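You operate a simulated robot arm through the tools that you are given. There is no shell and no other tool.

You are at the controls of a simulated robot arm. One attempt, no reset.

JOB
Test cube D alone in the pulse tester: over 15 goes to REJECT.
Fine: switch it on; one press; 15 or less goes back in its spot; switch off after.

The check looks at the end state, three seconds after you hand in, the way a careful person would. Anything else that was tipped, shoved, dropped, spilled or broken makes it a failure.

ROBOT AND FRAMES
A 7-joint arm with a fingered hand, fixed in place. Base frame: the origin is on the floor under the middle of its stand, x ahead of it, y to its left, z up. Units: m, degrees, N and s.
With the tool pointing down near the work surface it reaches from about 0.36 to 0.7 m from the base axis. Its first joint turns from -69.0 to 172.0 degrees. Payload 3.2 kg.
The tool frame sits at the grasp point between the pads (the TCP): z along the fingers, y along the line on which they close. The tips reach 0.026 m beyond it. The gripper opens to 0.088 m; its body begins 0.03 m behind the TCP. The gripper is a hand of 5 fingers: y runs from the thumb to the fingers, the wrist lies at [-0.016, -0.108, -0.172] in the tool frame, and closing takes about 1.5 s.
Orientation is told as [roll, pitch, yaw] about the base's x, y, z axes, in that order, counted from this pose: with the fingers straight down and the wrist toward the robot, the tool's x, y and z point along [0, 1, 0], [1, 0, 0] and [0, 0, -1] of the base frame.

CONTROLS
- The arm moves only by the tool jog_arm. Its argument "moves" is a list that holds one entry, the list of rows, each a list of 6 numbers: the shift along the tool's x, y, z in m, then the turn, a rotation vector about the tool's x, y, z in degrees. In form: [[[tx, ty, tz, rx, ry, rz], ...]]. A call has 1 to 20 rows; each row shifts and turns the commanded pose from where the row before left it, along the tool's axes as they then stand. "fingers" is the opening in per cent of the stroke, from 0 (shut) to 100 (fully open), set as the call begins (left out, the last holds). Rows are played at 5 a second. More than 0.05 m and 8.6 degrees between two rows, or a gripper value outside its range, and nothing of the call is played. A pose out of reach is approached as far as the arm can. The call stops where the force on the tool passes 40 N (or 10 N more than at its start, if that is more) or the arm is blocked; 0.2 s more then pass. The fingers move at their own pace (about 0.072 m/s each) and stop on an object; they squeeze with about 26 N. The grip force told is the motor's: it shows also when the fingers shut on nothing. Time passes only in rows, and 0.2 s behind the last, so rows that do not move let the fingers close. The reply holds the time, the measured pose of the TCP, the force on the tool along the base axes, the opening and the grip force, in the units named above and with some noise, with the torque about the TCP (base axes, N m) and any sound that the robot's microphone picked up.
- Cameras (640 x 400 px; columns grow to the right, rows downward): "scene" is fixed at [0.3967, -0.4981, 1.6091]; the picture's right is [0.99, -0.10, 0.00], its down [-0.08, -0.75, -0.65] and it looks along [0.07, 0.65, -0.76] (base axes); focal length 364 px, centre (320, 200). "wrist" rides on the gripper at [0.067, -0.097, -0.117] in the tool frame; the picture's right is [-0.71, 0.33, -0.62], its down [-0.65, -0.65, 0.39] and it looks along [-0.28, 0.68, 0.68] (tool axes); focal length 234 px, centre (320, 200). There is no depth. A picture from a camera that has moved, and an enlarged one, comes with that camera's place and axes in the base frame and with its lens.
- snapshot(camera): a new picture of that camera. It takes no simulated time.
- slide_trunk(by): slides the trunk up (or, below 0, down) by that many m; the arm rides with it, the base frame stays. It gives what a move gives, with no picture.
- move_fingers(index, middle, ring, little, thumb_bend, thumb_turn): sets how far each is bent, from 0 (flat) to 1 (curled in); at 0.3 the hand is open as for a grip, at 0.7 the pads meet at the TCP. One left out holds its place. A second passes; each finger stops where it meets its share of the squeeze, and holds until it gets a number again. A gripper value or a shape takes the hand back. It gives what a move gives, with no picture; readings hold the bend of each and the force on index, middle, ring, little, thumb and palm. thumb_turn goes from beside the hand (0) to across from the fingers (1), as for a grip.
- set_grasp(shape): the hand has 5 fingers and takes this shape, open, in about a second: jaw (thumb against the fingers, like two jaws); tri (thumb and two fingers); tip (a fingertip pinch); poke (one finger out to press); point (the index stretched); flat (the hand flat); cup (the hand cupped); fist (a fist). The gripper value then closes the fingers along that shape, each until it touches; the sizes above hold for jaw. It gives what a move gives, with no picture.
- inspect(camera, box): a new picture of the part [left, top, right, bottom] of that camera's present view, enlarged. It takes no simulated time.
- finish_job(): hands the job in; it is judged then, once.

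Nothing tells you positions but the pictures and the camera data. Unless the task says otherwise, let go and move clear before handing in.

The tools are called after "Emit:" by a JSON object that holds its "name" and its "arguments". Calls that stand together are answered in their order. jog_arm: Moves the arm, as the interface text tells. Its arguments: {"type":"object","properties":{"moves":{"type":"array","items":{"type":"array","items":{"type":"array","items":{"type":"number"}}}},"fingers":{"type":"number"}},"required":["moves"]} The other tools are called the same way: slide_trunk (by) moves the trunk up or down; set_grasp (shape) gives the hand a shape; move_fingers (index, middle, ring, little, thumb_bend, thumb_turn) moves the fingers one by one; snapshot (camera) takes a picture; inspect (camera, box) takes an enlarged picture of a part of a camera's view; finish_job () hands the job in.

At the start:

```text
t: 0.0
position: [0.382, 0.0896, 1.1797]
ee_rot: [0.0, 0.0, 0.0]
wrist_force: [0.5, -0.1, -0.2]
ft_torque: [0.01, -0.01, -0.01]
gripper_width: 0.0875
gripper_force: 0.1
shape: jaw
bend: [0.3, 0.3, 0.3, 0.3, 0.3, 0.97]
finger forces: [0.0, 0.0, 0.0, 0.0, 0.1, 0.0]
trunk travel left (down, up): [-0.775, 0.065]
```

scene: 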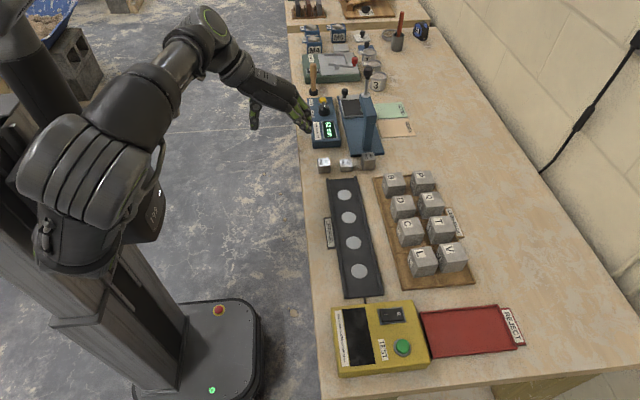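
wrist: 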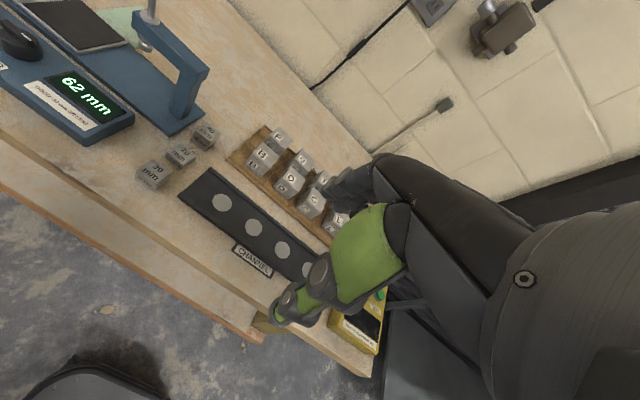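

I see a bench with a yellow tester (display, switch, green button), a dark track with four pale circles, a tray of lettered cubes and a red REJECT tray. I'll enlarge the parts before moving anything.

Emit:
{"name": "inspect", "arguments": {"camera": "scene", "box": [360, 160, 500, 300]}}

Emit:
{"name": "inspect", "arguments": {"camera": "scene", "box": [310, 280, 540, 390]}}

Emit:
{"name": "inspect", "arguments": {"camera": "scene", "box": [300, 140, 420, 310]}}

Emit:
{"name": "inspect", "arguments": {"camera": "scene", "box": [280, 0, 450, 160]}}

```text
2.86 times, centred on (430, 230) of scene
camera zoom: at [0.3967, -0.4981, 1.6091], right [0.99, -0.1, 0.0], down [-0.08, -0.75, -0.65], along [0.07, 0.65, -0.76], focal length 1039 px, centre (6, 114)
```

zoom: 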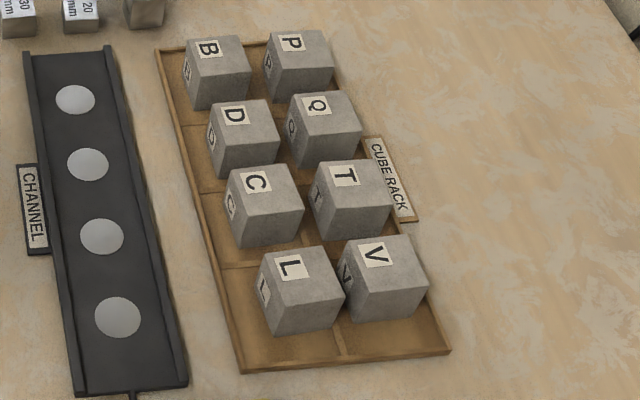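

```text
2.78 times, centred on (425, 335) of scene
camera zoom: at [0.3967, -0.4981, 1.6091], right [0.99, -0.1, 0.0], down [-0.08, -0.75, -0.65], along [0.07, 0.65, -0.76], focal length 1012 px, centre (28, -176)
```

zoom: 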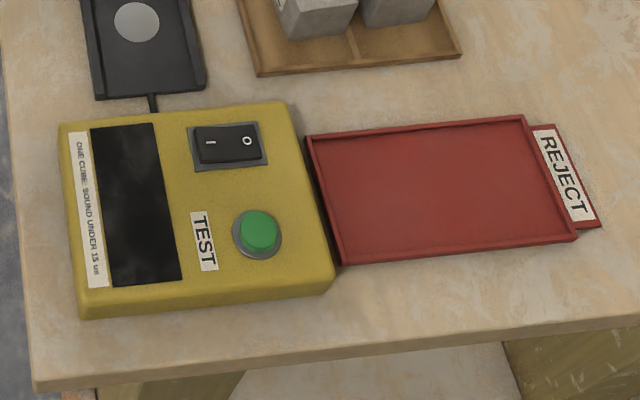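

```text
2.35 times, centred on (360, 225) of scene
camera zoom: at [0.3967, -0.4981, 1.6091], right [0.99, -0.1, 0.0], down [-0.08, -0.75, -0.65], along [0.07, 0.65, -0.76], focal length 856 px, centre (226, 141)
```

zoom: 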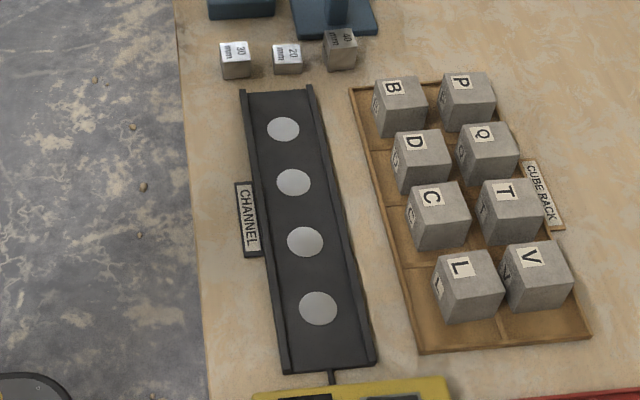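

```text
2.50 times, centred on (365, 80) of scene
camera zoom: at [0.3967, -0.4981, 1.6091], right [0.99, -0.1, 0.0], down [-0.08, -0.75, -0.65], along [0.07, 0.65, -0.76], focal length 909 px, centre (208, 500)
```

zoom: 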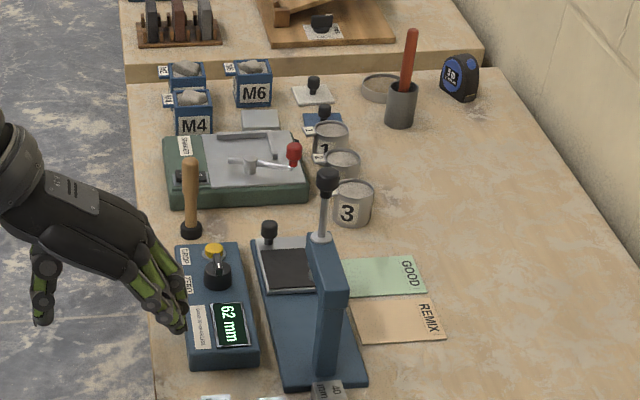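

The table surface works out near z≈0.85, with the channel discs at x≈0.53, cube D near (0.66, 0.08), and the tester near (0.57, -0.24). Next I'll look closer through the wrist camera to refine these.

Emit:
{"name": "inspect", "arguments": {"camera": "wrist", "box": [170, 90, 370, 215]}}

Emit:
{"name": "inspect", "arguments": {"camera": "wrist", "box": [200, 180, 420, 360]}}

Emit:
{"name": "inspect", "arguments": {"camera": "scene", "box": [325, 295, 435, 380]}}

Emit:
{"name": "inspect", "arguments": {"camera": "scene", "box": [370, 165, 450, 225]}}

Emit:
{"name": "inspect", "arguments": {"camera": "scene", "box": [220, 60, 330, 140]}}

```text
3.20 times, centred on (270, 152) of wrist
camera zoom: at [0.2847, 0.157, 1.2978], right [0.33, -0.71, 0.62], down [-0.65, -0.65, -0.39], along [0.68, -0.28, -0.68], focal length 749 px, centre (480, 352)
```

zoom: 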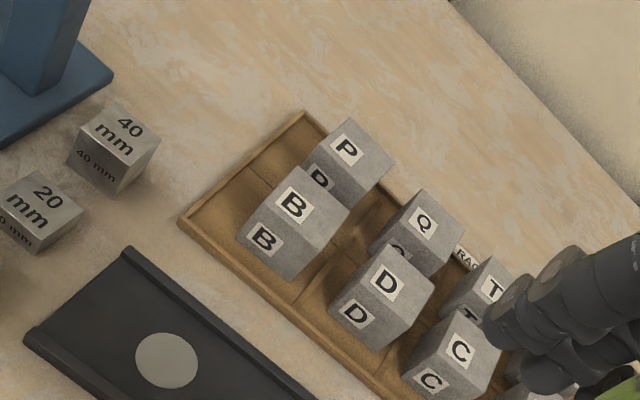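

```text
2.22 times, centred on (310, 270) of wrist
camera zoom: at [0.2847, 0.157, 1.2978], right [0.33, -0.71, 0.62], down [-0.65, -0.65, -0.39], along [0.68, -0.28, -0.68], focal length 520 px, centre (342, 44)
```

zoom: 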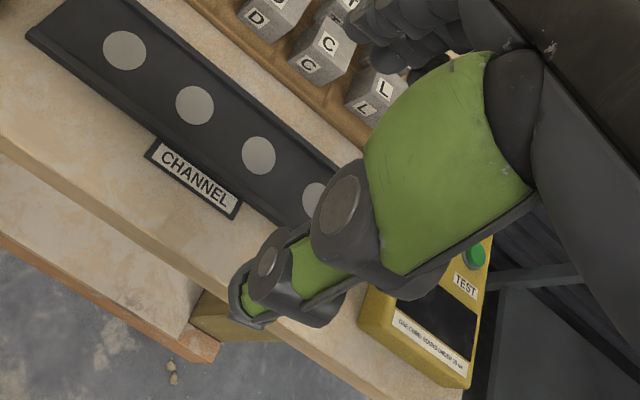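

```text
4.71 times, centred on (380, 338) of scene
camera zoom: at [0.3967, -0.4981, 1.6091], right [0.99, -0.1, 0.0], down [-0.08, -0.75, -0.65], along [0.07, 0.65, -0.76], focal length 1711 px, centre (38, -447)
```

zoom: 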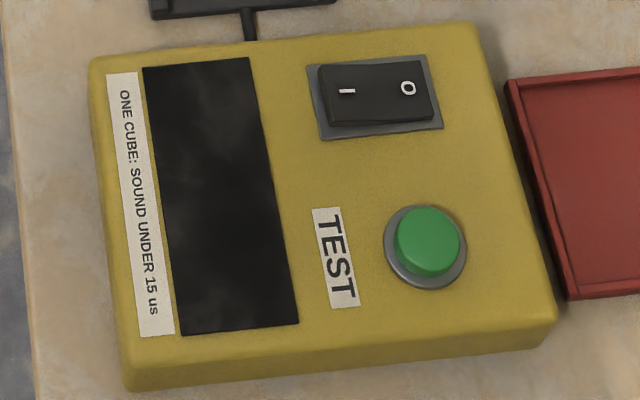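

```text
6.67 times, centred on (410, 195) of scene
camera zoom: at [0.3967, -0.4981, 1.6091], right [0.99, -0.1, 0.0], down [-0.08, -0.75, -0.65], along [0.07, 0.65, -0.76], focal length 2424 px, centre (-280, 233)
```

zoom: 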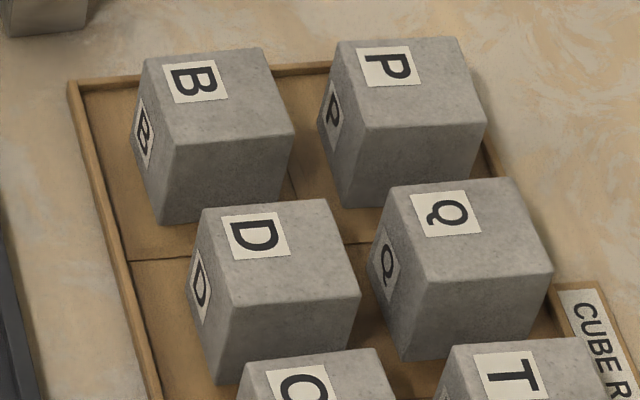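

```text
5.00 times, centred on (275, 100) of scene
camera zoom: at [0.3967, -0.4981, 1.6091], right [0.99, -0.1, 0.0], down [-0.08, -0.75, -0.65], along [0.07, 0.65, -0.76], focal length 1818 px, centre (545, 700)
```

zoom: 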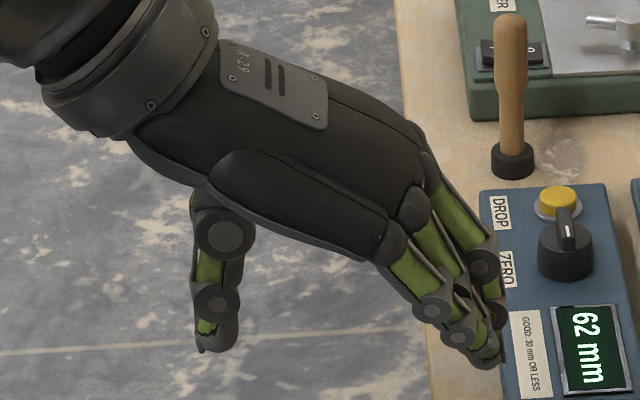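

The channel discs sit at x≈0.532 (y≈0.16, 0.08, 0.00, -0.08). Cube D spans about x 0.646–0.694 and y 0.049–0.099 with its top at about 0.907. I'll move above D at a safe height with the fingers part-closed, then look again.

Emit:
{"name": "jog_arm", "arguments": {"moves": [[[0, 0.036, 0, 0, 0, 0], [0, 0.036, 0, 0, 0, 0], [-0.004, 0.036, 0, 0, 0, 0], [-0.004, 0.036, 0, 0, 0, 0], [-0.004, 0.036, 0, 0, 0, 0], [-0.004, 0.036, 0, 0, 0, 0], [0, 0.036, 0.02, 0, 0, 0], [0, 0.035, 0.03, 0, 0, 0], [0, 0, 0.03, 0, 0, 0], [0, 0, 0.03, 0, 0, 0], [0, 0, 0, 0, 0, 0]]], "fingers": 72}}

Emit:
{"name": "snapshot", "arguments": {"camera": "scene"}}

Emit:
{"name": "snapshot", "arguments": {"camera": "wrist"}}

```text
t: 2.4
position: [0.6668, 0.0724, 1.069]
ee_rot: [0.0, 0.0, 0.0]
wrist_force: [0.6, -0.3, -0.4]
ft_torque: [-0.02, 0.03, -0.03]
gripper_width: 0.0637
gripper_force: 0.0
shape: jaw
bend: [0.41, 0.34, 0.27, 0.4, 0.08, 0.98]
finger forces: [0.0, 0.0, 0.1, 0.0, 0.0, 0.1]
out of reach, approached as far as the arm can: row 8
trunk travel left (down, up): [-0.775, 0.065]
```

```text
taken
```

scene: 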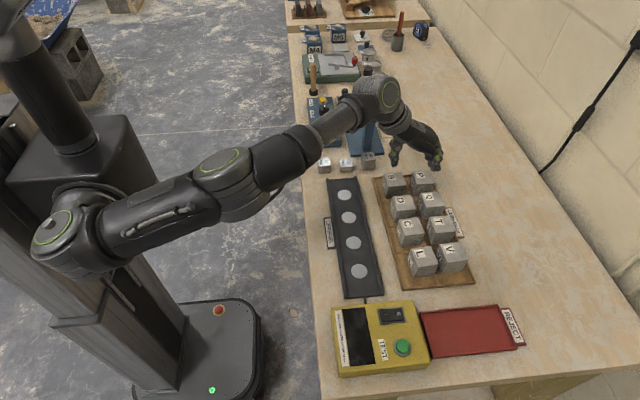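

```text
taken
camera wrist: at [0.5677, 0.1399, 1.1866], right [0.33, -0.71, 0.62], down [-0.65, -0.65, -0.39], along [0.68, -0.28, -0.68], focal length 234 px, centre (320, 200)
```

wrist: 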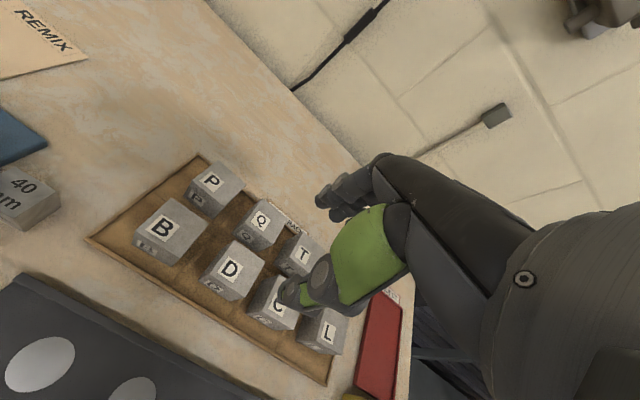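

Emit:
{"name": "inspect", "arguments": {"camera": "scene", "box": [370, 90, 470, 190]}}

Emit:
{"name": "inspect", "arguments": {"camera": "wrist", "box": [190, 140, 410, 320]}}

```text
4.00 times, centred on (420, 140) of scene
camera zoom: at [0.3967, -0.4981, 1.6091], right [0.99, -0.1, 0.0], down [-0.08, -0.75, -0.65], along [0.07, 0.65, -0.76], focal length 1455 px, centre (-80, 440)
```

zoom: 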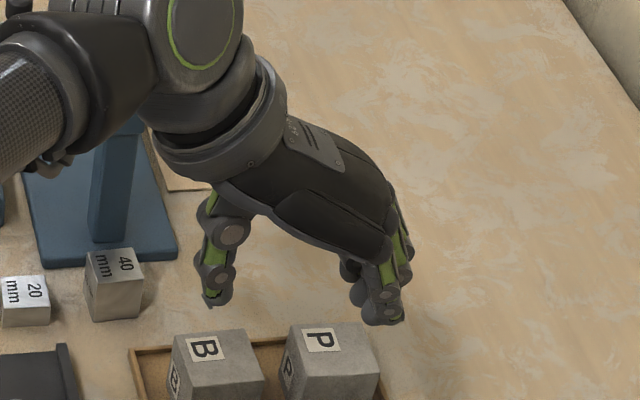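

```text
2.22 times, centred on (300, 230) of wrist
camera zoom: at [0.5677, 0.1399, 1.1866], right [0.33, -0.71, 0.62], down [-0.65, -0.65, -0.39], along [0.68, -0.28, -0.68], focal length 520 px, centre (364, 133)
```

zoom: 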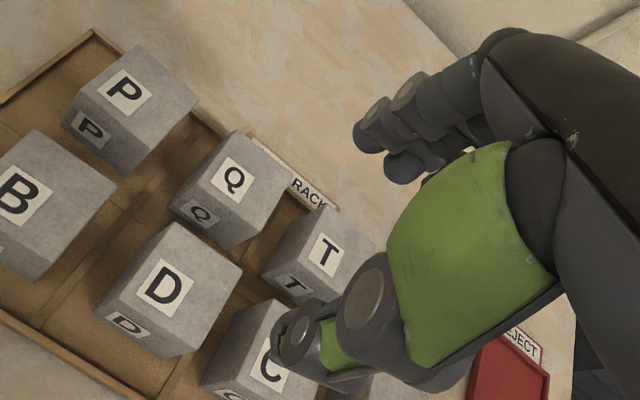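

Emit:
{"name": "inspect", "arguments": {"camera": "scene", "box": [412, 130, 447, 175]}}

Emit:
{"name": "inspect", "arguments": {"camera": "wrist", "box": [300, 140, 380, 220]}}

```text
8.89 times, centred on (430, 152) of scene
camera zoom: at [0.3967, -0.4981, 1.6091], right [0.99, -0.1, 0.0], down [-0.08, -0.75, -0.65], along [0.07, 0.65, -0.76], focal length 3232 px, centre (-653, 622)
```

zoom: 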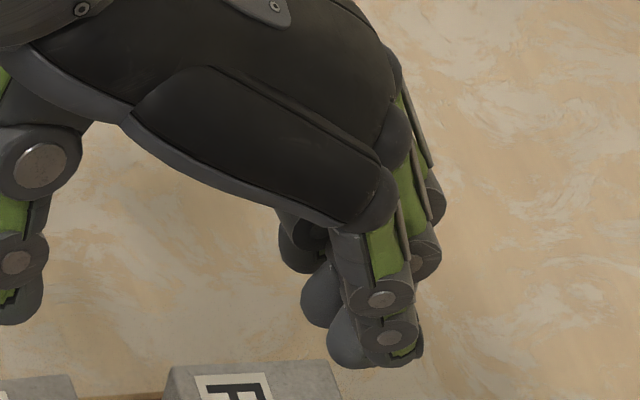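

```text
5.00 times, centred on (340, 180) of wrist
camera zoom: at [0.5677, 0.1399, 1.1866], right [0.33, -0.71, 0.62], down [-0.65, -0.65, -0.39], along [0.68, -0.28, -0.68], focal length 1171 px, centre (220, 300)
```

zoom: 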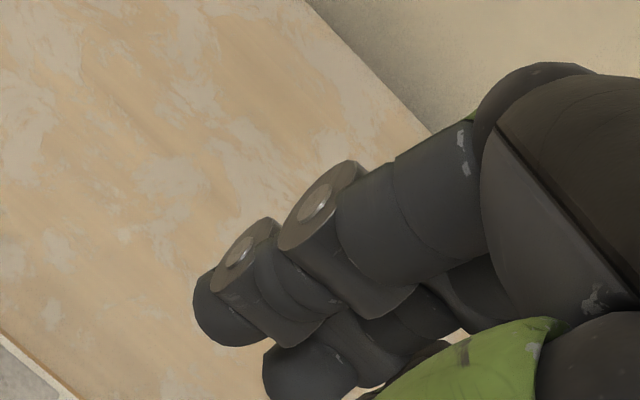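

The jaw fingers look thick (about 25 mm) for the 27 mm slot beside D. I'll try the "tri" shape in the air here and look at its profile.

Emit:
{"name": "set_grasp", "arguments": {"shape": "tri"}}

Emit:
{"name": "inspect", "arguments": {"camera": "scene", "box": [380, 110, 450, 180]}}

Emit:
{"name": "inspect", "arguments": {"camera": "wrist", "box": [190, 140, 410, 320]}}

```text
t: 3.3
position: [0.6653, 0.0716, 1.0686]
ee_rot: [0.0, -0.1, 0.0]
wrist_force: [-0.7, 0.9, 0.5]
ft_torque: [0.0, 0.04, -0.05]
gripper_width: 0.088
gripper_force: 0.0
shape: tri
bend: [0.3, 0.3, 0.99, 0.99, 0.3, 0.97]
finger forces: [0.0, 0.1, 0.1, 0.0, 0.0, 0.0]
trunk travel left (down, up): [-0.775, 0.065]
```

```text
5.71 times, centred on (415, 145) of scene
camera zoom: at [0.3967, -0.4981, 1.6091], right [0.99, -0.1, 0.0], down [-0.08, -0.75, -0.65], along [0.07, 0.65, -0.76], focal length 2078 px, centre (-223, 514)
```

zoom: 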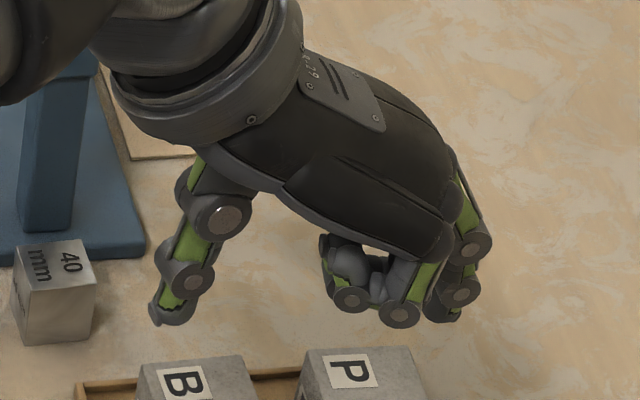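

```text
2.22 times, centred on (300, 230) of wrist
camera zoom: at [0.5683, 0.1398, 1.1869], right [0.33, -0.71, 0.62], down [-0.65, -0.65, -0.39], along [0.68, -0.28, -0.68], focal length 520 px, centre (364, 133)
```

zoom: 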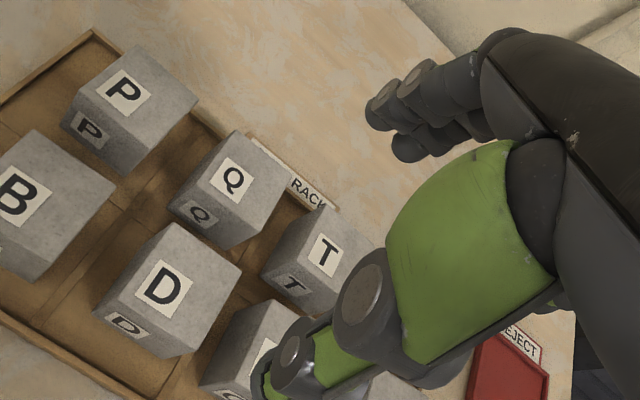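

Tri folds the other two fingers down over the cube, so it doesn't suit this grip. I'll look at the "poke" shape, which I need for the switch and button anyway.

Emit:
{"name": "set_grasp", "arguments": {"shape": "poke"}}

Emit:
{"name": "inspect", "arguments": {"camera": "scene", "box": [380, 110, 460, 180]}}

Emit:
{"name": "inspect", "arguments": {"camera": "wrist", "box": [190, 110, 450, 320]}}

```text
t: 4.2
position: [0.6651, 0.0715, 1.0699]
ee_rot: [0.0, 0.0, 0.0]
wrist_force: [-0.5, 0.3, -0.5]
ft_torque: [-0.02, 0.03, -0.03]
gripper_width: 0.0
gripper_force: 0.0
shape: poke
bend: [0.7, 0.7, 0.99, 0.99, 0.0, 1.0]
finger forces: [0.0, 0.1, 0.1, 0.0, 0.1, 0.0]
trunk travel left (down, up): [-0.775, 0.065]
```

```text
5.71 times, centred on (420, 145) of scene
camera zoom: at [0.3967, -0.4981, 1.6091], right [0.99, -0.1, 0.0], down [-0.08, -0.75, -0.65], along [0.07, 0.65, -0.76], focal length 2078 px, centre (-251, 514)
```

zoom: 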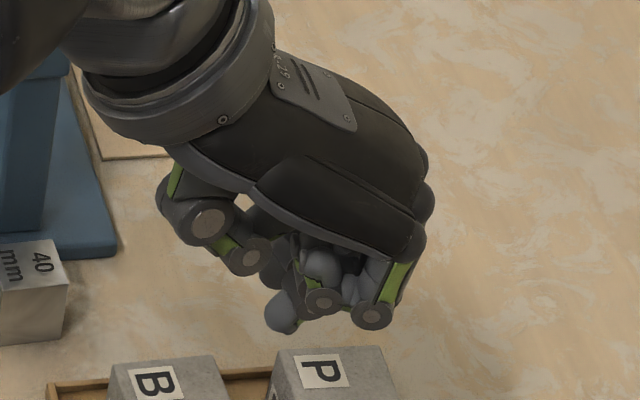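

```text
1.90 times, centred on (320, 215) of wrist
camera zoom: at [0.5683, 0.1398, 1.1869], right [0.33, -0.71, 0.62], down [-0.65, -0.65, -0.39], along [0.68, -0.28, -0.68], focal length 446 px, centre (320, 171)
```

zoom: 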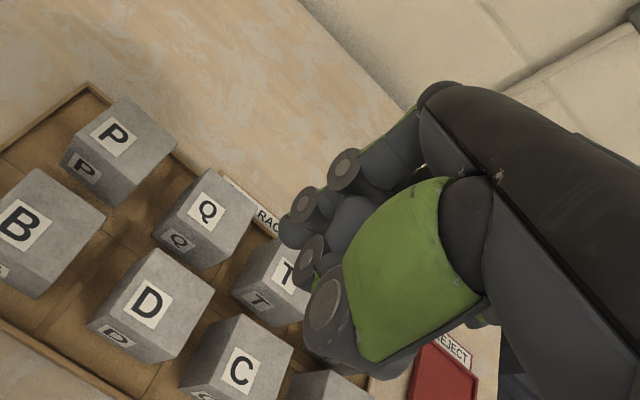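

Poke puts the pinched fingertips at the TCP axis, which will do for pressing. Next I'll check "point", with the index straight out.

Emit:
{"name": "set_grasp", "arguments": {"shape": "point"}}

Emit:
{"name": "inspect", "arguments": {"camera": "scene", "box": [380, 110, 460, 180]}}

Emit:
{"name": "inspect", "arguments": {"camera": "wrist", "box": [190, 110, 450, 320]}}

```text
t: 5.1
position: [0.6663, 0.0717, 1.0698]
ee_rot: [0.0, 0.1, -0.1]
wrist_force: [0.5, 0.5, 0.7]
ft_torque: [0.02, -0.02, 0.02]
gripper_width: 0.0
gripper_force: 0.2
shape: point
bend: [0.2, 1.0, 1.0, 1.0, 0.99, 0.86]
finger forces: [0.1, 0.1, 0.1, 0.1, 0.0, 0.0]
trunk travel left (down, up): [-0.775, 0.065]
```

```text
5.71 times, centred on (420, 145) of scene
camera zoom: at [0.3967, -0.4981, 1.6091], right [0.99, -0.1, 0.0], down [-0.08, -0.75, -0.65], along [0.07, 0.65, -0.76], focal length 2078 px, centre (-251, 514)
```

zoom: 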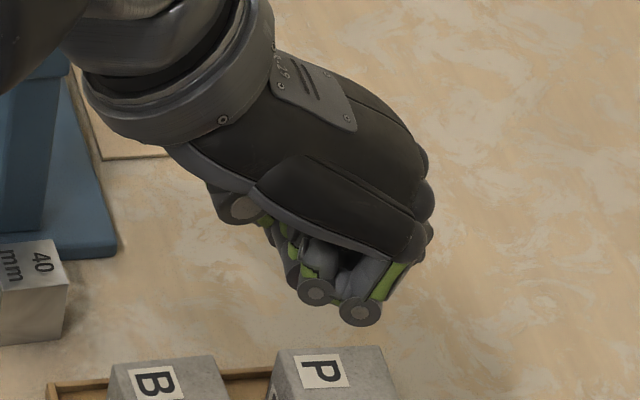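

```text
1.90 times, centred on (320, 215) of wrist
camera zoom: at [0.5682, 0.1398, 1.1869], right [0.33, -0.71, 0.62], down [-0.65, -0.65, -0.39], along [0.68, -0.28, -0.68], focal length 446 px, centre (320, 171)
```

zoom: 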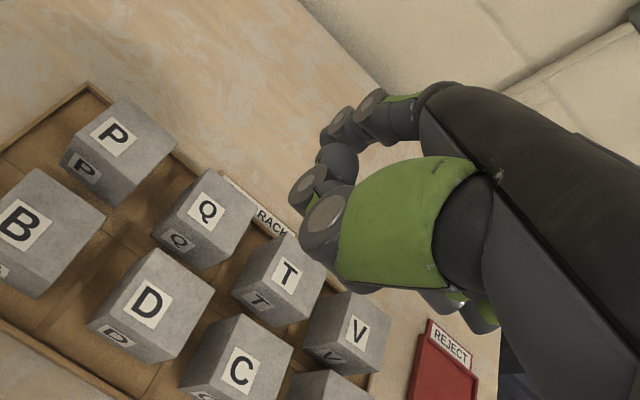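

Emit:
{"name": "move_fingers", "arguments": {"index": 0.2, "middle": 0.2, "ring": 0.2, "little": 0.2, "thumb_bend": 0.3, "thumb_turn": 1.0}}

Emit:
{"name": "inspect", "arguments": {"camera": "scene", "box": [380, 110, 460, 180]}}

Emit:
{"name": "inspect", "arguments": {"camera": "wrist", "box": [190, 110, 450, 320]}}

```text
t: 6.1
position: [0.6662, 0.0731, 1.0692]
ee_rot: [0.1, 0.1, 0.0]
wrist_force: [-0.1, -0.2, -0.2]
ft_torque: [0.02, -0.01, 0.01]
gripper_width: 0.0999
gripper_force: 0.1
shape: fingers
bend: [0.2, 0.2, 0.2, 0.2, 0.3, 0.97]
finger forces: [0.0, 0.0, 0.0, 0.0, 0.0, 0.1]
trunk travel left (down, up): [-0.775, 0.065]
```

```text
5.71 times, centred on (420, 145) of scene
camera zoom: at [0.3967, -0.4981, 1.6091], right [0.99, -0.1, 0.0], down [-0.08, -0.75, -0.65], along [0.07, 0.65, -0.76], focal length 2078 px, centre (-251, 514)
```

zoom: 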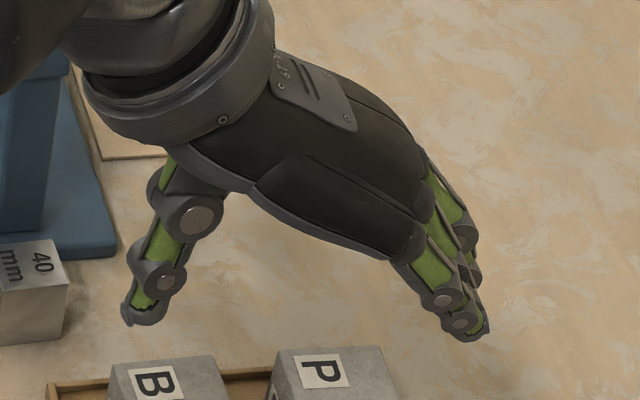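

```text
1.90 times, centred on (320, 215) of wrist
camera zoom: at [0.5683, 0.1398, 1.1868], right [0.33, -0.71, 0.62], down [-0.65, -0.65, -0.39], along [0.68, -0.28, -0.68], focal length 446 px, centre (320, 171)
```

zoom: 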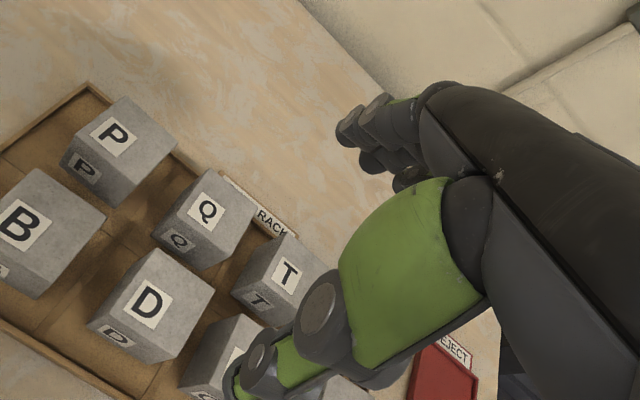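

The tri shape looks best after all. Its curled fingers stay above the TCP, and its two straight fingers are about 18 mm thick when open, which fits the 27 mm slot beside D. I'll go back to tri, measure D more closely and move towards it.

Emit:
{"name": "set_grasp", "arguments": {"shape": "tri"}}

Emit:
{"name": "jog_arm", "arguments": {"moves": [[[0.0007, -0.0055, 0.01, 0, 0, 0], [0.0007, -0.0055, 0.015, 0, 0, 0], [0, 0, 0.015, 0, 0, 0], [0, 0, 0.015, 0, 0, 0], [0, 0, 0, 0, 0, 0], [0, 0, 0, 0, 0, 0]]]}}

Emit:
{"name": "inspect", "arguments": {"camera": "wrist", "box": [140, 140, 360, 320]}}

Emit:
{"name": "inspect", "arguments": {"camera": "scene", "box": [380, 130, 460, 210]}}

```text
t: 7.0
position: [0.6665, 0.0718, 1.0681]
ee_rot: [0.0, 0.0, 0.0]
wrist_force: [-0.2, 0.6, -1.0]
ft_torque: [0.01, -0.03, 0.01]
gripper_width: 0.0878
gripper_force: 0.1
shape: tri
bend: [0.3, 0.3, 0.99, 0.99, 0.3, 0.97]
finger forces: [0.0, 0.0, 0.1, 0.0, 0.1, 0.1]
trunk travel left (down, up): [-0.775, 0.065]
```

```text
t: 8.4
position: [0.6543, 0.0734, 1.0142]
ee_rot: [0.1, 0.0, 0.0]
wrist_force: [-0.1, 0.0, 0.1]
ft_torque: [-0.01, 0.01, -0.02]
gripper_width: 0.0878
gripper_force: 0.1
shape: tri
bend: [0.3, 0.3, 0.99, 0.99, 0.3, 0.97]
finger forces: [0.1, 0.1, 0.0, 0.0, 0.0, 0.0]
trunk travel left (down, up): [-0.775, 0.065]
```

```text
2.22 times, centred on (250, 230) of wrist
camera zoom: at [0.5564, 0.1405, 1.1322], right [0.33, -0.71, 0.62], down [-0.65, -0.65, -0.39], along [0.68, -0.28, -0.68], focal length 520 px, centre (476, 133)
```

zoom: 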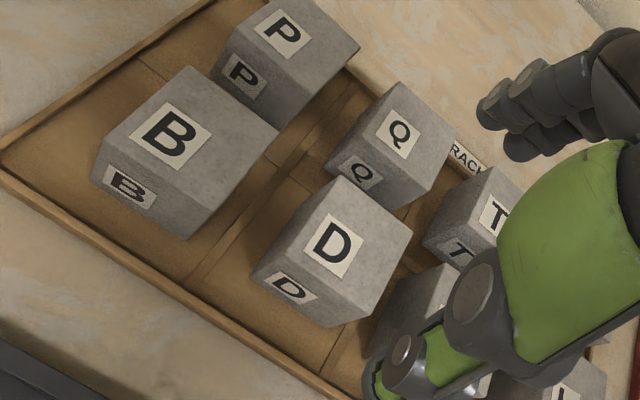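

```text
5.00 times, centred on (420, 170) of scene
camera zoom: at [0.3967, -0.4981, 1.6091], right [0.99, -0.1, 0.0], down [-0.08, -0.75, -0.65], along [0.07, 0.65, -0.76], focal length 1818 px, centre (-180, 350)
```

zoom: 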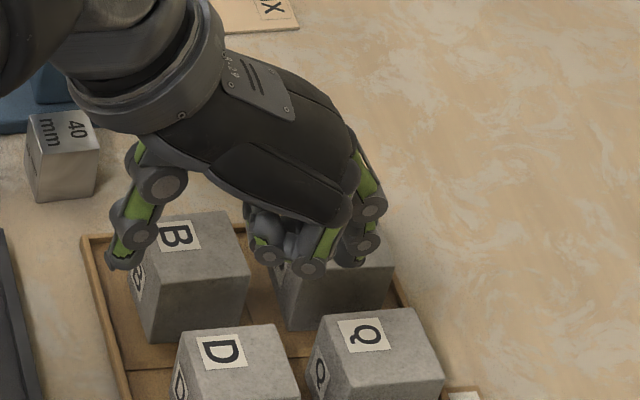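

Emit:
{"name": "inspect", "arguments": {"camera": "wrist", "box": [240, 205, 340, 295]}}

Emit:
{"name": "inspect", "arguments": {"camera": "scene", "box": [400, 155, 450, 215]}}

```text
4.44 times, centred on (290, 250) of wrist
camera zoom: at [0.5564, 0.1405, 1.1322], right [0.33, -0.71, 0.62], down [-0.65, -0.65, -0.39], along [0.68, -0.28, -0.68], focal length 1041 px, centre (453, -22)
```

zoom: 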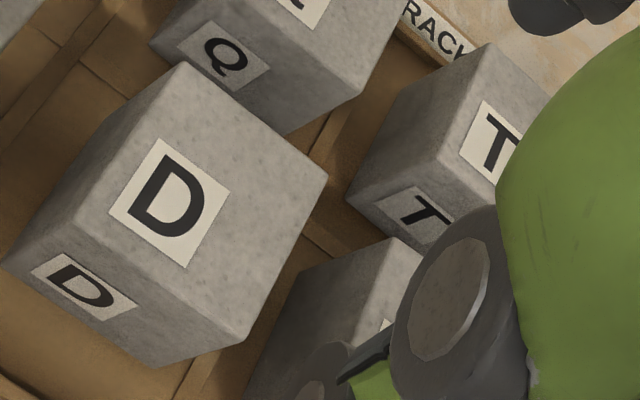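

```text
6.67 times, centred on (425, 185) of scene
camera zoom: at [0.3967, -0.4981, 1.6091], right [0.99, -0.1, 0.0], down [-0.08, -0.75, -0.65], along [0.07, 0.65, -0.76], focal length 2424 px, centre (-380, 300)
```

zoom: 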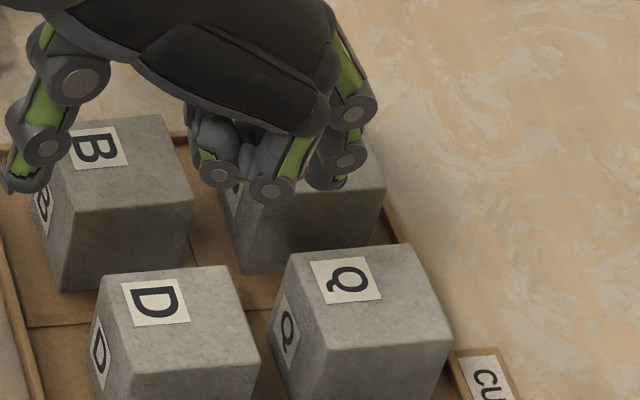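

Combining the cameras puts D's centre at about (0.673, 0.076) with its top near 0.903, and the slot to Q at x≈0.697–0.7245. I'll lower until the fingertips are just above cube-top height and check alignment with the slot.

Emit:
{"name": "jog_arm", "arguments": {"moves": [[[0.0015, 0.0015, 0.02, 0, 0, 0], [0.0015, 0.0015, 0.02, 0, 0, 0], [0, 0, 0.015, 0, 0, 0], [0, 0, 0.014, 0, 0, 0], [0, 0, 0, 0, 0, 0], [0, 0, 0, 0, 0, 0]]]}}

Emit:
{"name": "inspect", "arguments": {"camera": "scene", "box": [385, 150, 445, 220]}}

Emit:
{"name": "inspect", "arguments": {"camera": "wrist", "box": [200, 150, 400, 320]}}

```text
t: 9.8
position: [0.6568, 0.0763, 0.9452]
ee_rot: [-0.1, 0.0, 0.0]
wrist_force: [0.3, 0.0, -0.1]
ft_torque: [0.0, 0.0, 0.02]
gripper_width: 0.0878
gripper_force: 0.1
shape: tri
bend: [0.3, 0.3, 0.99, 0.99, 0.3, 0.97]
finger forces: [0.0, 0.1, 0.0, 0.0, 0.0, 0.0]
trunk travel left (down, up): [-0.775, 0.065]
```

```text
5.71 times, centred on (415, 185) of scene
camera zoom: at [0.3967, -0.4981, 1.6091], right [0.99, -0.1, 0.0], down [-0.08, -0.75, -0.65], along [0.07, 0.65, -0.76], focal length 2078 px, centre (-223, 286)
```

zoom: 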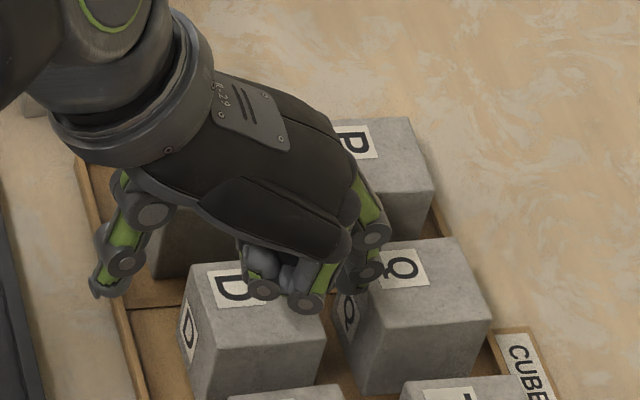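

```text
2.35 times, centred on (300, 235) of wrist
camera zoom: at [0.5595, 0.144, 1.0625], right [0.33, -0.71, 0.62], down [-0.65, -0.65, -0.39], along [0.68, -0.28, -0.68], focal length 551 px, centre (367, 118)
```

zoom: 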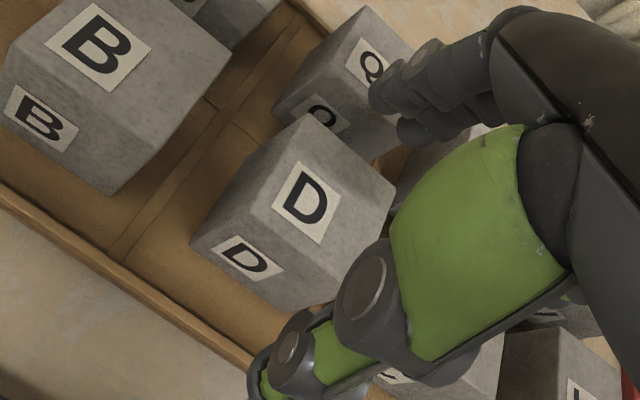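

The finger profile sits inside the slot with about 4–6 mm of margin on each side. I'll go down slowly in small steps and watch the forces.

Emit:
{"name": "jog_arm", "arguments": {"moves": [[[0, 0.001, 0.005, 0, 0, 0], [0, 0, 0.005, 0, 0, 0], [0, 0, 0.005, 0, 0, 0], [0, 0, 0.005, 0, 0, 0], [0, 0, 0, 0, 0, 0]]]}}

Emit:
{"name": "inspect", "arguments": {"camera": "scene", "box": [385, 160, 445, 220]}}

Emit:
{"name": "inspect", "arguments": {"camera": "wrist", "box": [200, 150, 400, 320]}}

```text
t: 11.0
position: [0.6582, 0.0758, 0.9253]
ee_rot: [0.0, 0.0, 0.0]
wrist_force: [-0.2, 1.1, 0.0]
ft_torque: [0.03, 0.0, -0.03]
gripper_width: 0.0878
gripper_force: 0.1
shape: tri
bend: [0.3, 0.3, 0.99, 0.99, 0.3, 0.97]
finger forces: [0.0, 0.0, 0.0, 0.0, 0.0, 0.0]
trunk travel left (down, up): [-0.775, 0.065]
```

```text
6.67 times, centred on (415, 190) of scene
camera zoom: at [0.3967, -0.4981, 1.6091], right [0.99, -0.1, 0.0], down [-0.08, -0.75, -0.65], along [0.07, 0.65, -0.76], focal length 2424 px, centre (-313, 267)
```

zoom: 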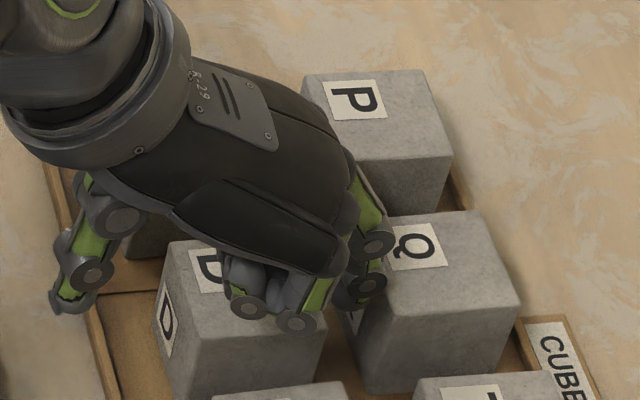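

```text
2.35 times, centred on (300, 235) of wrist
camera zoom: at [0.561, 0.1441, 1.0428], right [0.33, -0.71, 0.62], down [-0.65, -0.65, -0.39], along [0.68, -0.28, -0.68], focal length 551 px, centre (367, 118)
```

zoom: 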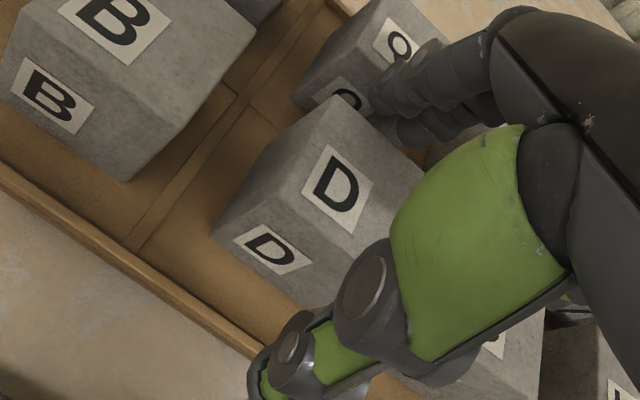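

Emit:
{"name": "jog_arm", "arguments": {"moves": [[[0, 0, 0.004, 0, 0, 0], [0, 0, 0.004, 0, 0, 0], [0, 0, 0.004, 0, 0, 0], [0, 0, 0.004, 0, 0, 0], [0, 0, 0.004, 0, 0, 0], [0, 0, 0, 0, 0, 0]]]}}

Emit:
{"name": "inspect", "arguments": {"camera": "scene", "box": [385, 160, 445, 220]}}

Emit:
{"name": "inspect", "arguments": {"camera": "wrist", "box": [200, 150, 400, 320]}}

```text
t: 12.4
position: [0.6595, 0.0771, 0.9075]
ee_rot: [0.0, -0.1, 0.0]
wrist_force: [1.8, 0.9, 2.3]
ft_torque: [0.06, -0.12, -0.04]
gripper_width: 0.0876
gripper_force: 0.1
shape: tri
bend: [0.29, 0.3, 0.99, 0.99, 0.3, 0.97]
finger forces: [3.1, 0.0, 0.0, 0.0, 0.0, 0.0]
trunk travel left (down, up): [-0.775, 0.065]
```

```text
6.67 times, centred on (415, 190) of scene
camera zoom: at [0.3967, -0.4981, 1.6091], right [0.99, -0.1, 0.0], down [-0.08, -0.75, -0.65], along [0.07, 0.65, -0.76], focal length 2424 px, centre (-313, 267)
```

zoom: 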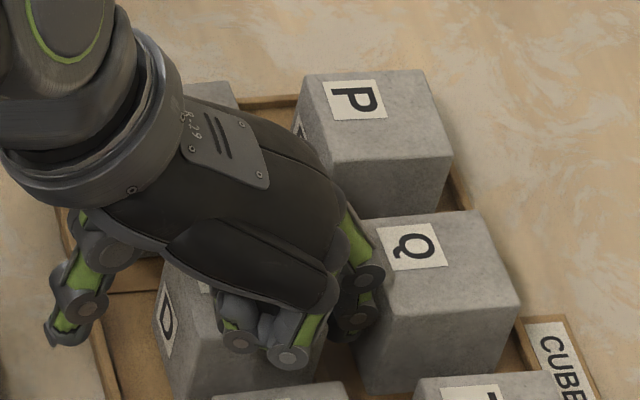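

```text
2.35 times, centred on (300, 235) of wrist
camera zoom: at [0.5614, 0.144, 1.0236], right [0.33, -0.71, 0.62], down [-0.65, -0.65, -0.39], along [0.68, -0.28, -0.68], focal length 551 px, centre (367, 118)
```

zoom: 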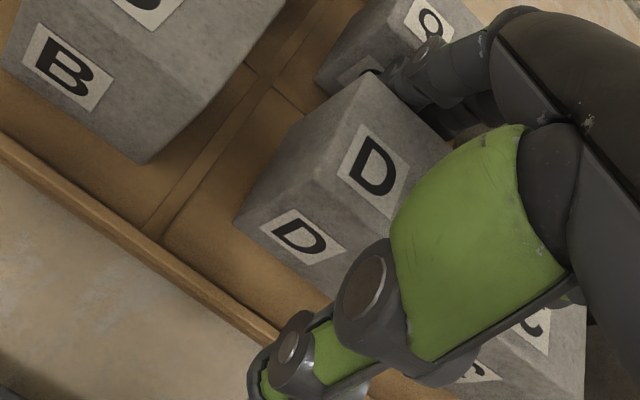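

The index is touching D's edge lightly (3 N), so I'll back up a little, shift about 2.5 mm towards Q and come down again.

Emit:
{"name": "jog_arm", "arguments": {"moves": [[[0, 0, -0.005, 0, 0, 0], [0, 0.0013, -0.003, 0, 0, 0], [0, 0.0012, 0, 0, 0, 0], [0, 0, 0, 0, 0, 0]]]}}

Emit:
{"name": "inspect", "arguments": {"camera": "wrist", "box": [280, 140, 380, 220]}}

Emit:
{"name": "inspect", "arguments": {"camera": "scene", "box": [400, 175, 435, 215]}}

```text
t: 13.4
position: [0.6619, 0.0755, 0.9137]
ee_rot: [0.0, 0.0, 0.1]
wrist_force: [1.0, -0.1, -0.2]
ft_torque: [-0.02, 0.02, 0.0]
gripper_width: 0.0878
gripper_force: 0.0
shape: tri
bend: [0.3, 0.3, 0.99, 0.99, 0.3, 0.97]
finger forces: [0.1, 0.0, 0.0, 0.0, 0.1, 0.0]
trunk travel left (down, up): [-0.775, 0.065]
```

```text
5.00 times, centred on (330, 180) of wrist
camera zoom: at [0.5635, 0.1446, 1.0309], right [0.33, -0.71, 0.62], down [-0.65, -0.65, -0.39], along [0.68, -0.28, -0.68], focal length 1171 px, centre (270, 300)
```

zoom: 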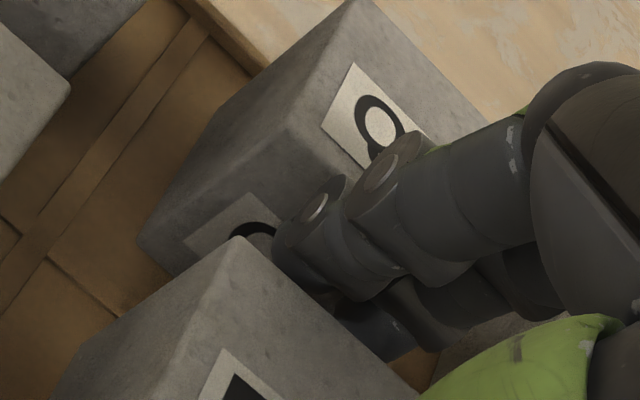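

```text
10.00 times, centred on (418, 195) of scene
camera zoom: at [0.3967, -0.4981, 1.6091], right [0.99, -0.1, 0.0], down [-0.08, -0.75, -0.65], along [0.07, 0.65, -0.76], focal length 3636 px, centre (-655, 250)
```

zoom: 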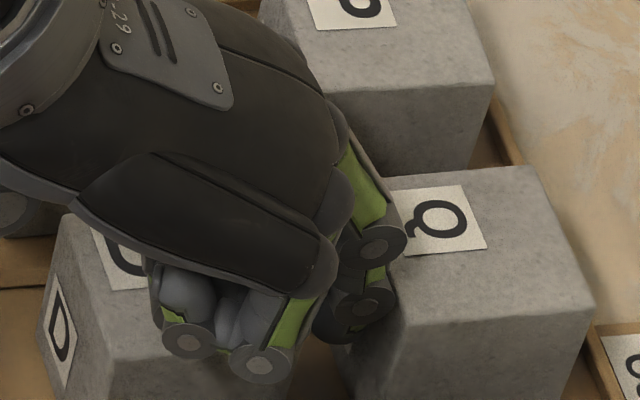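

Emit:
{"name": "jog_arm", "arguments": {"moves": [[[0, 0, 0.003, 0, 0, 0], [0, 0, 0.003, 0, 0, 0], [0, 0, 0.003, 0, 0, 0], [0, 0, 0, 0, 0, 0]]]}}

Emit:
{"name": "inspect", "arguments": {"camera": "scene", "box": [400, 175, 435, 215]}}

Emit:
{"name": "inspect", "arguments": {"camera": "wrist", "box": [240, 140, 380, 300]}}

```text
t: 14.4
position: [0.6609, 0.0766, 0.9047]
ee_rot: [0.1, 0.0, 0.1]
wrist_force: [0.2, -0.4, 0.7]
ft_torque: [0.01, 0.01, -0.02]
gripper_width: 0.0879
gripper_force: 0.0
shape: tri
bend: [0.3, 0.3, 0.99, 0.99, 0.3, 0.97]
finger forces: [0.4, 0.1, 0.0, 0.1, 0.1, 0.1]
trunk travel left (down, up): [-0.775, 0.065]
```

```text
10.00 times, centred on (418, 195) of scene
camera zoom: at [0.3967, -0.4981, 1.6091], right [0.99, -0.1, 0.0], down [-0.08, -0.75, -0.65], along [0.07, 0.65, -0.76], focal length 3636 px, centre (-655, 250)
```

zoom: 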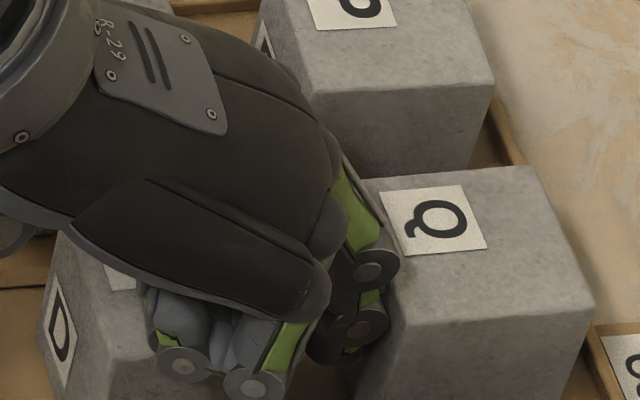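

```text
2.50 times, centred on (310, 220) of wrist
camera zoom: at [0.5638, 0.1446, 1.022], right [0.33, -0.71, 0.62], down [-0.65, -0.65, -0.39], along [0.68, -0.28, -0.68], focal length 585 px, centre (345, 150)
```

zoom: 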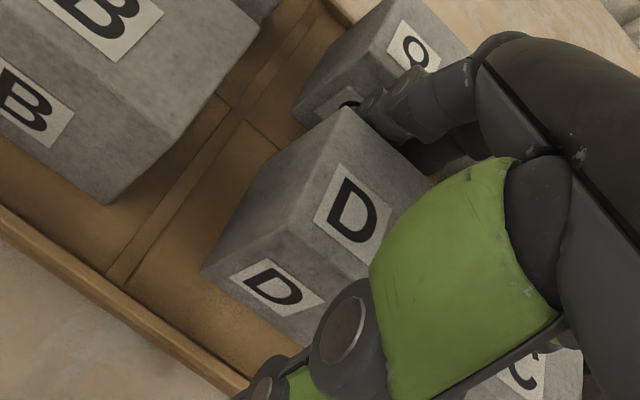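

Now clear of contact, with the fingers in the slot. I'll lower 3 mm more, then begin closing gently in stages.

Emit:
{"name": "jog_arm", "arguments": {"moves": [[[0, 0, 0.0015, 0, 0, 0], [0, 0, 0.0015, 0, 0, 0], [0, 0, 0, 0, 0, 0]]]}}

Emit:
{"name": "jog_arm", "arguments": {"moves": [[[0, 0, 0, 0, 0, 0], [0, 0, 0, 0, 0, 0], [0, 0, 0, 0, 0, 0]]], "fingers": 78}}

Emit:
{"name": "inspect", "arguments": {"camera": "scene", "box": [385, 165, 445, 225]}}

Emit:
{"name": "inspect", "arguments": {"camera": "wrist", "box": [220, 140, 400, 330]}}

```text
t: 15.2
position: [0.6622, 0.0765, 0.9017]
ee_rot: [0.0, 0.0, -0.1]
wrist_force: [0.8, 0.2, 1.6]
ft_torque: [0.01, -0.06, -0.04]
gripper_width: 0.088
gripper_force: 0.0
shape: tri
bend: [0.3, 0.3, 0.99, 0.99, 0.3, 0.97]
finger forces: [1.1, 0.0, 0.0, 0.1, 0.0, 0.0]
trunk travel left (down, up): [-0.775, 0.065]
```

```text
t: 16.0
position: [0.6613, 0.0753, 0.9012]
ee_rot: [0.1, 0.0, 0.0]
wrist_force: [2.4, 0.3, 1.7]
ft_torque: [-0.01, -0.06, 0.0]
gripper_width: 0.0699
gripper_force: 0.0
shape: tri
bend: [0.36, 0.33, 0.99, 0.99, 0.08, 0.98]
finger forces: [3.0, 0.1, 0.0, 0.0, 0.0, 0.0]
trunk travel left (down, up): [-0.775, 0.065]
```

```text
6.67 times, centred on (415, 195) of scene
camera zoom: at [0.3967, -0.4981, 1.6091], right [0.99, -0.1, 0.0], down [-0.08, -0.75, -0.65], along [0.07, 0.65, -0.76], focal length 2424 px, centre (-313, 233)
```

zoom: 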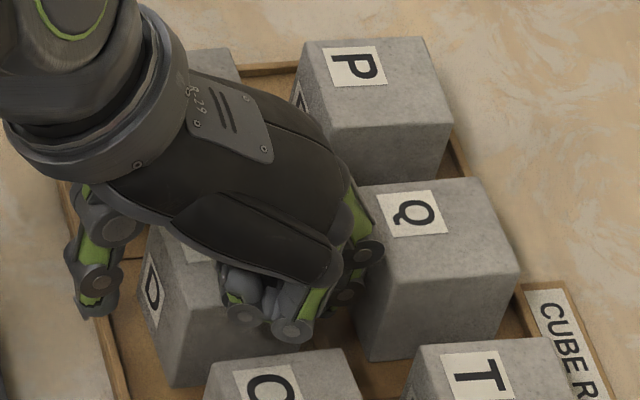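

```text
2.11 times, centred on (310, 235) of wrist
camera zoom: at [0.5639, 0.1443, 1.0191], right [0.33, -0.71, 0.62], down [-0.65, -0.65, -0.39], along [0.68, -0.28, -0.68], focal length 493 px, centre (341, 126)
```

zoom: 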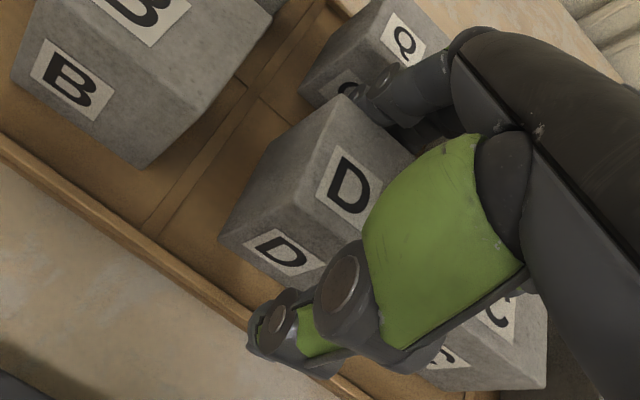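

Emit:
{"name": "jog_arm", "arguments": {"moves": [[[0, 0.002, 0, 0, 0, 0], [0, 0.002, 0, 0, 0, 0], [0, 0, 0, 0, 0, 0]]]}}

Emit:
{"name": "jog_arm", "arguments": {"moves": [[[0, 0, 0, 0, 0, 0], [0, 0, 0, 0, 0, 0], [0, 0, 0, 0, 0, 0]]], "fingers": 64}}

Emit:
{"name": "inspect", "arguments": {"camera": "scene", "box": [385, 165, 445, 225]}}

Emit:
{"name": "inspect", "arguments": {"camera": "wrist", "box": [220, 140, 400, 330]}}

```text
t: 16.8
position: [0.6639, 0.0775, 0.9011]
ee_rot: [-0.1, 0.1, 0.0]
wrist_force: [0.8, 0.4, 0.5]
ft_torque: [0.0, 0.01, -0.02]
gripper_width: 0.0694
gripper_force: 0.0
shape: tri
bend: [0.38, 0.33, 0.99, 0.99, 0.08, 0.98]
finger forces: [0.2, 0.0, 0.0, 0.1, 0.1, 0.0]
trunk travel left (down, up): [-0.775, 0.065]
```

```text
t: 17.6
position: [0.6656, 0.0761, 0.9023]
ee_rot: [0.0, -0.1, 0.0]
wrist_force: [-0.4, -0.1, -0.3]
ft_torque: [0.03, -0.01, -0.01]
gripper_width: 0.0572
gripper_force: 0.0
shape: tri
bend: [0.43, 0.37, 0.99, 0.99, 0.08, 0.99]
finger forces: [0.9, 0.0, 0.0, 0.1, 0.0, 0.1]
trunk travel left (down, up): [-0.775, 0.065]
```

```text
6.67 times, centred on (415, 195) of scene
camera zoom: at [0.3967, -0.4981, 1.6091], right [0.99, -0.1, 0.0], down [-0.08, -0.75, -0.65], along [0.07, 0.65, -0.76], focal length 2424 px, centre (-313, 233)
```

zoom: 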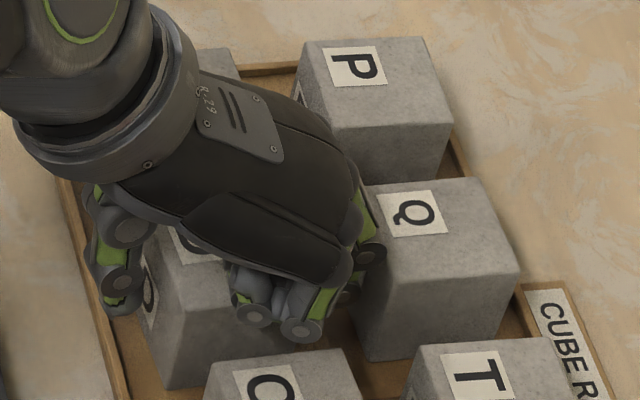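

```text
2.11 times, centred on (310, 235) of wrist
camera zoom: at [0.5675, 0.1442, 1.0188], right [0.33, -0.71, 0.62], down [-0.65, -0.65, -0.39], along [0.68, -0.28, -0.68], focal length 493 px, centre (341, 126)
```

zoom: 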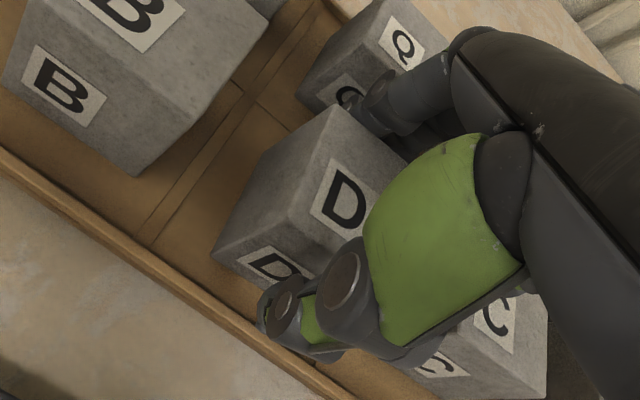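

Emit:
{"name": "jog_arm", "arguments": {"moves": [[[0, 0, 0, 0, 0, 0], [0, 0, 0, 0, 0, 0], [0, 0, 0, 0, 0, 0], [0, 0, 0, 0, 0, 0], [0, 0, 0, 0, 0, 0], [0, 0, 0, 0, 0, 0]]], "fingers": 0}}

Emit:
{"name": "inspect", "arguments": {"camera": "scene", "box": [385, 165, 445, 225]}}

Emit:
{"name": "inspect", "arguments": {"camera": "wrist", "box": [220, 140, 400, 330]}}

```text
t: 19.0
position: [0.6653, 0.0767, 0.901]
ee_rot: [0.1, 0.0, 0.0]
wrist_force: [0.9, 0.9, 0.9]
ft_torque: [-0.01, 0.06, 0.05]
gripper_width: 0.046
gripper_force: 26.0
shape: tri
bend: [0.46, 0.41, 1.0, 1.0, 0.35, 1.0]
finger forces: [13.9, 11.7, 0.0, 0.0, 24.6, 0.1]
trunk travel left (down, up): [-0.775, 0.065]
```

```text
6.67 times, centred on (415, 195) of scene
camera zoom: at [0.3967, -0.4981, 1.6091], right [0.99, -0.1, 0.0], down [-0.08, -0.75, -0.65], along [0.07, 0.65, -0.76], focal length 2424 px, centre (-313, 233)
```

zoom: 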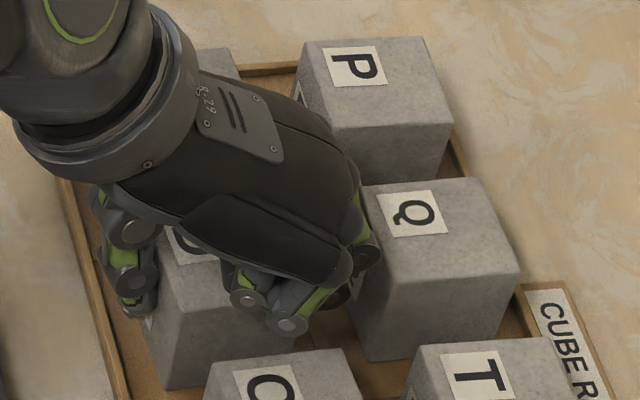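

```text
2.11 times, centred on (310, 235) of wrist
camera zoom: at [0.5674, 0.1441, 1.019], right [0.33, -0.71, 0.62], down [-0.65, -0.65, -0.39], along [0.68, -0.28, -0.68], focal length 493 px, centre (341, 126)
```

zoom: 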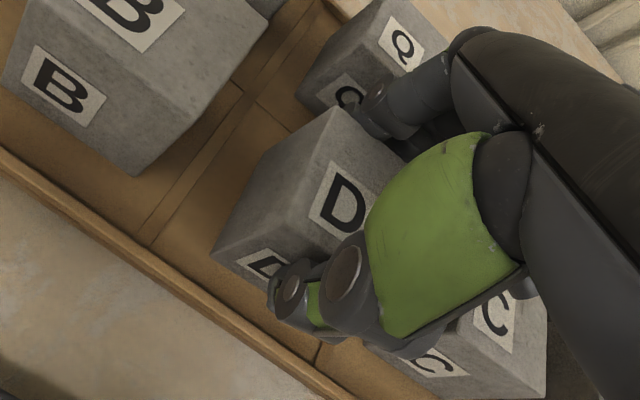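

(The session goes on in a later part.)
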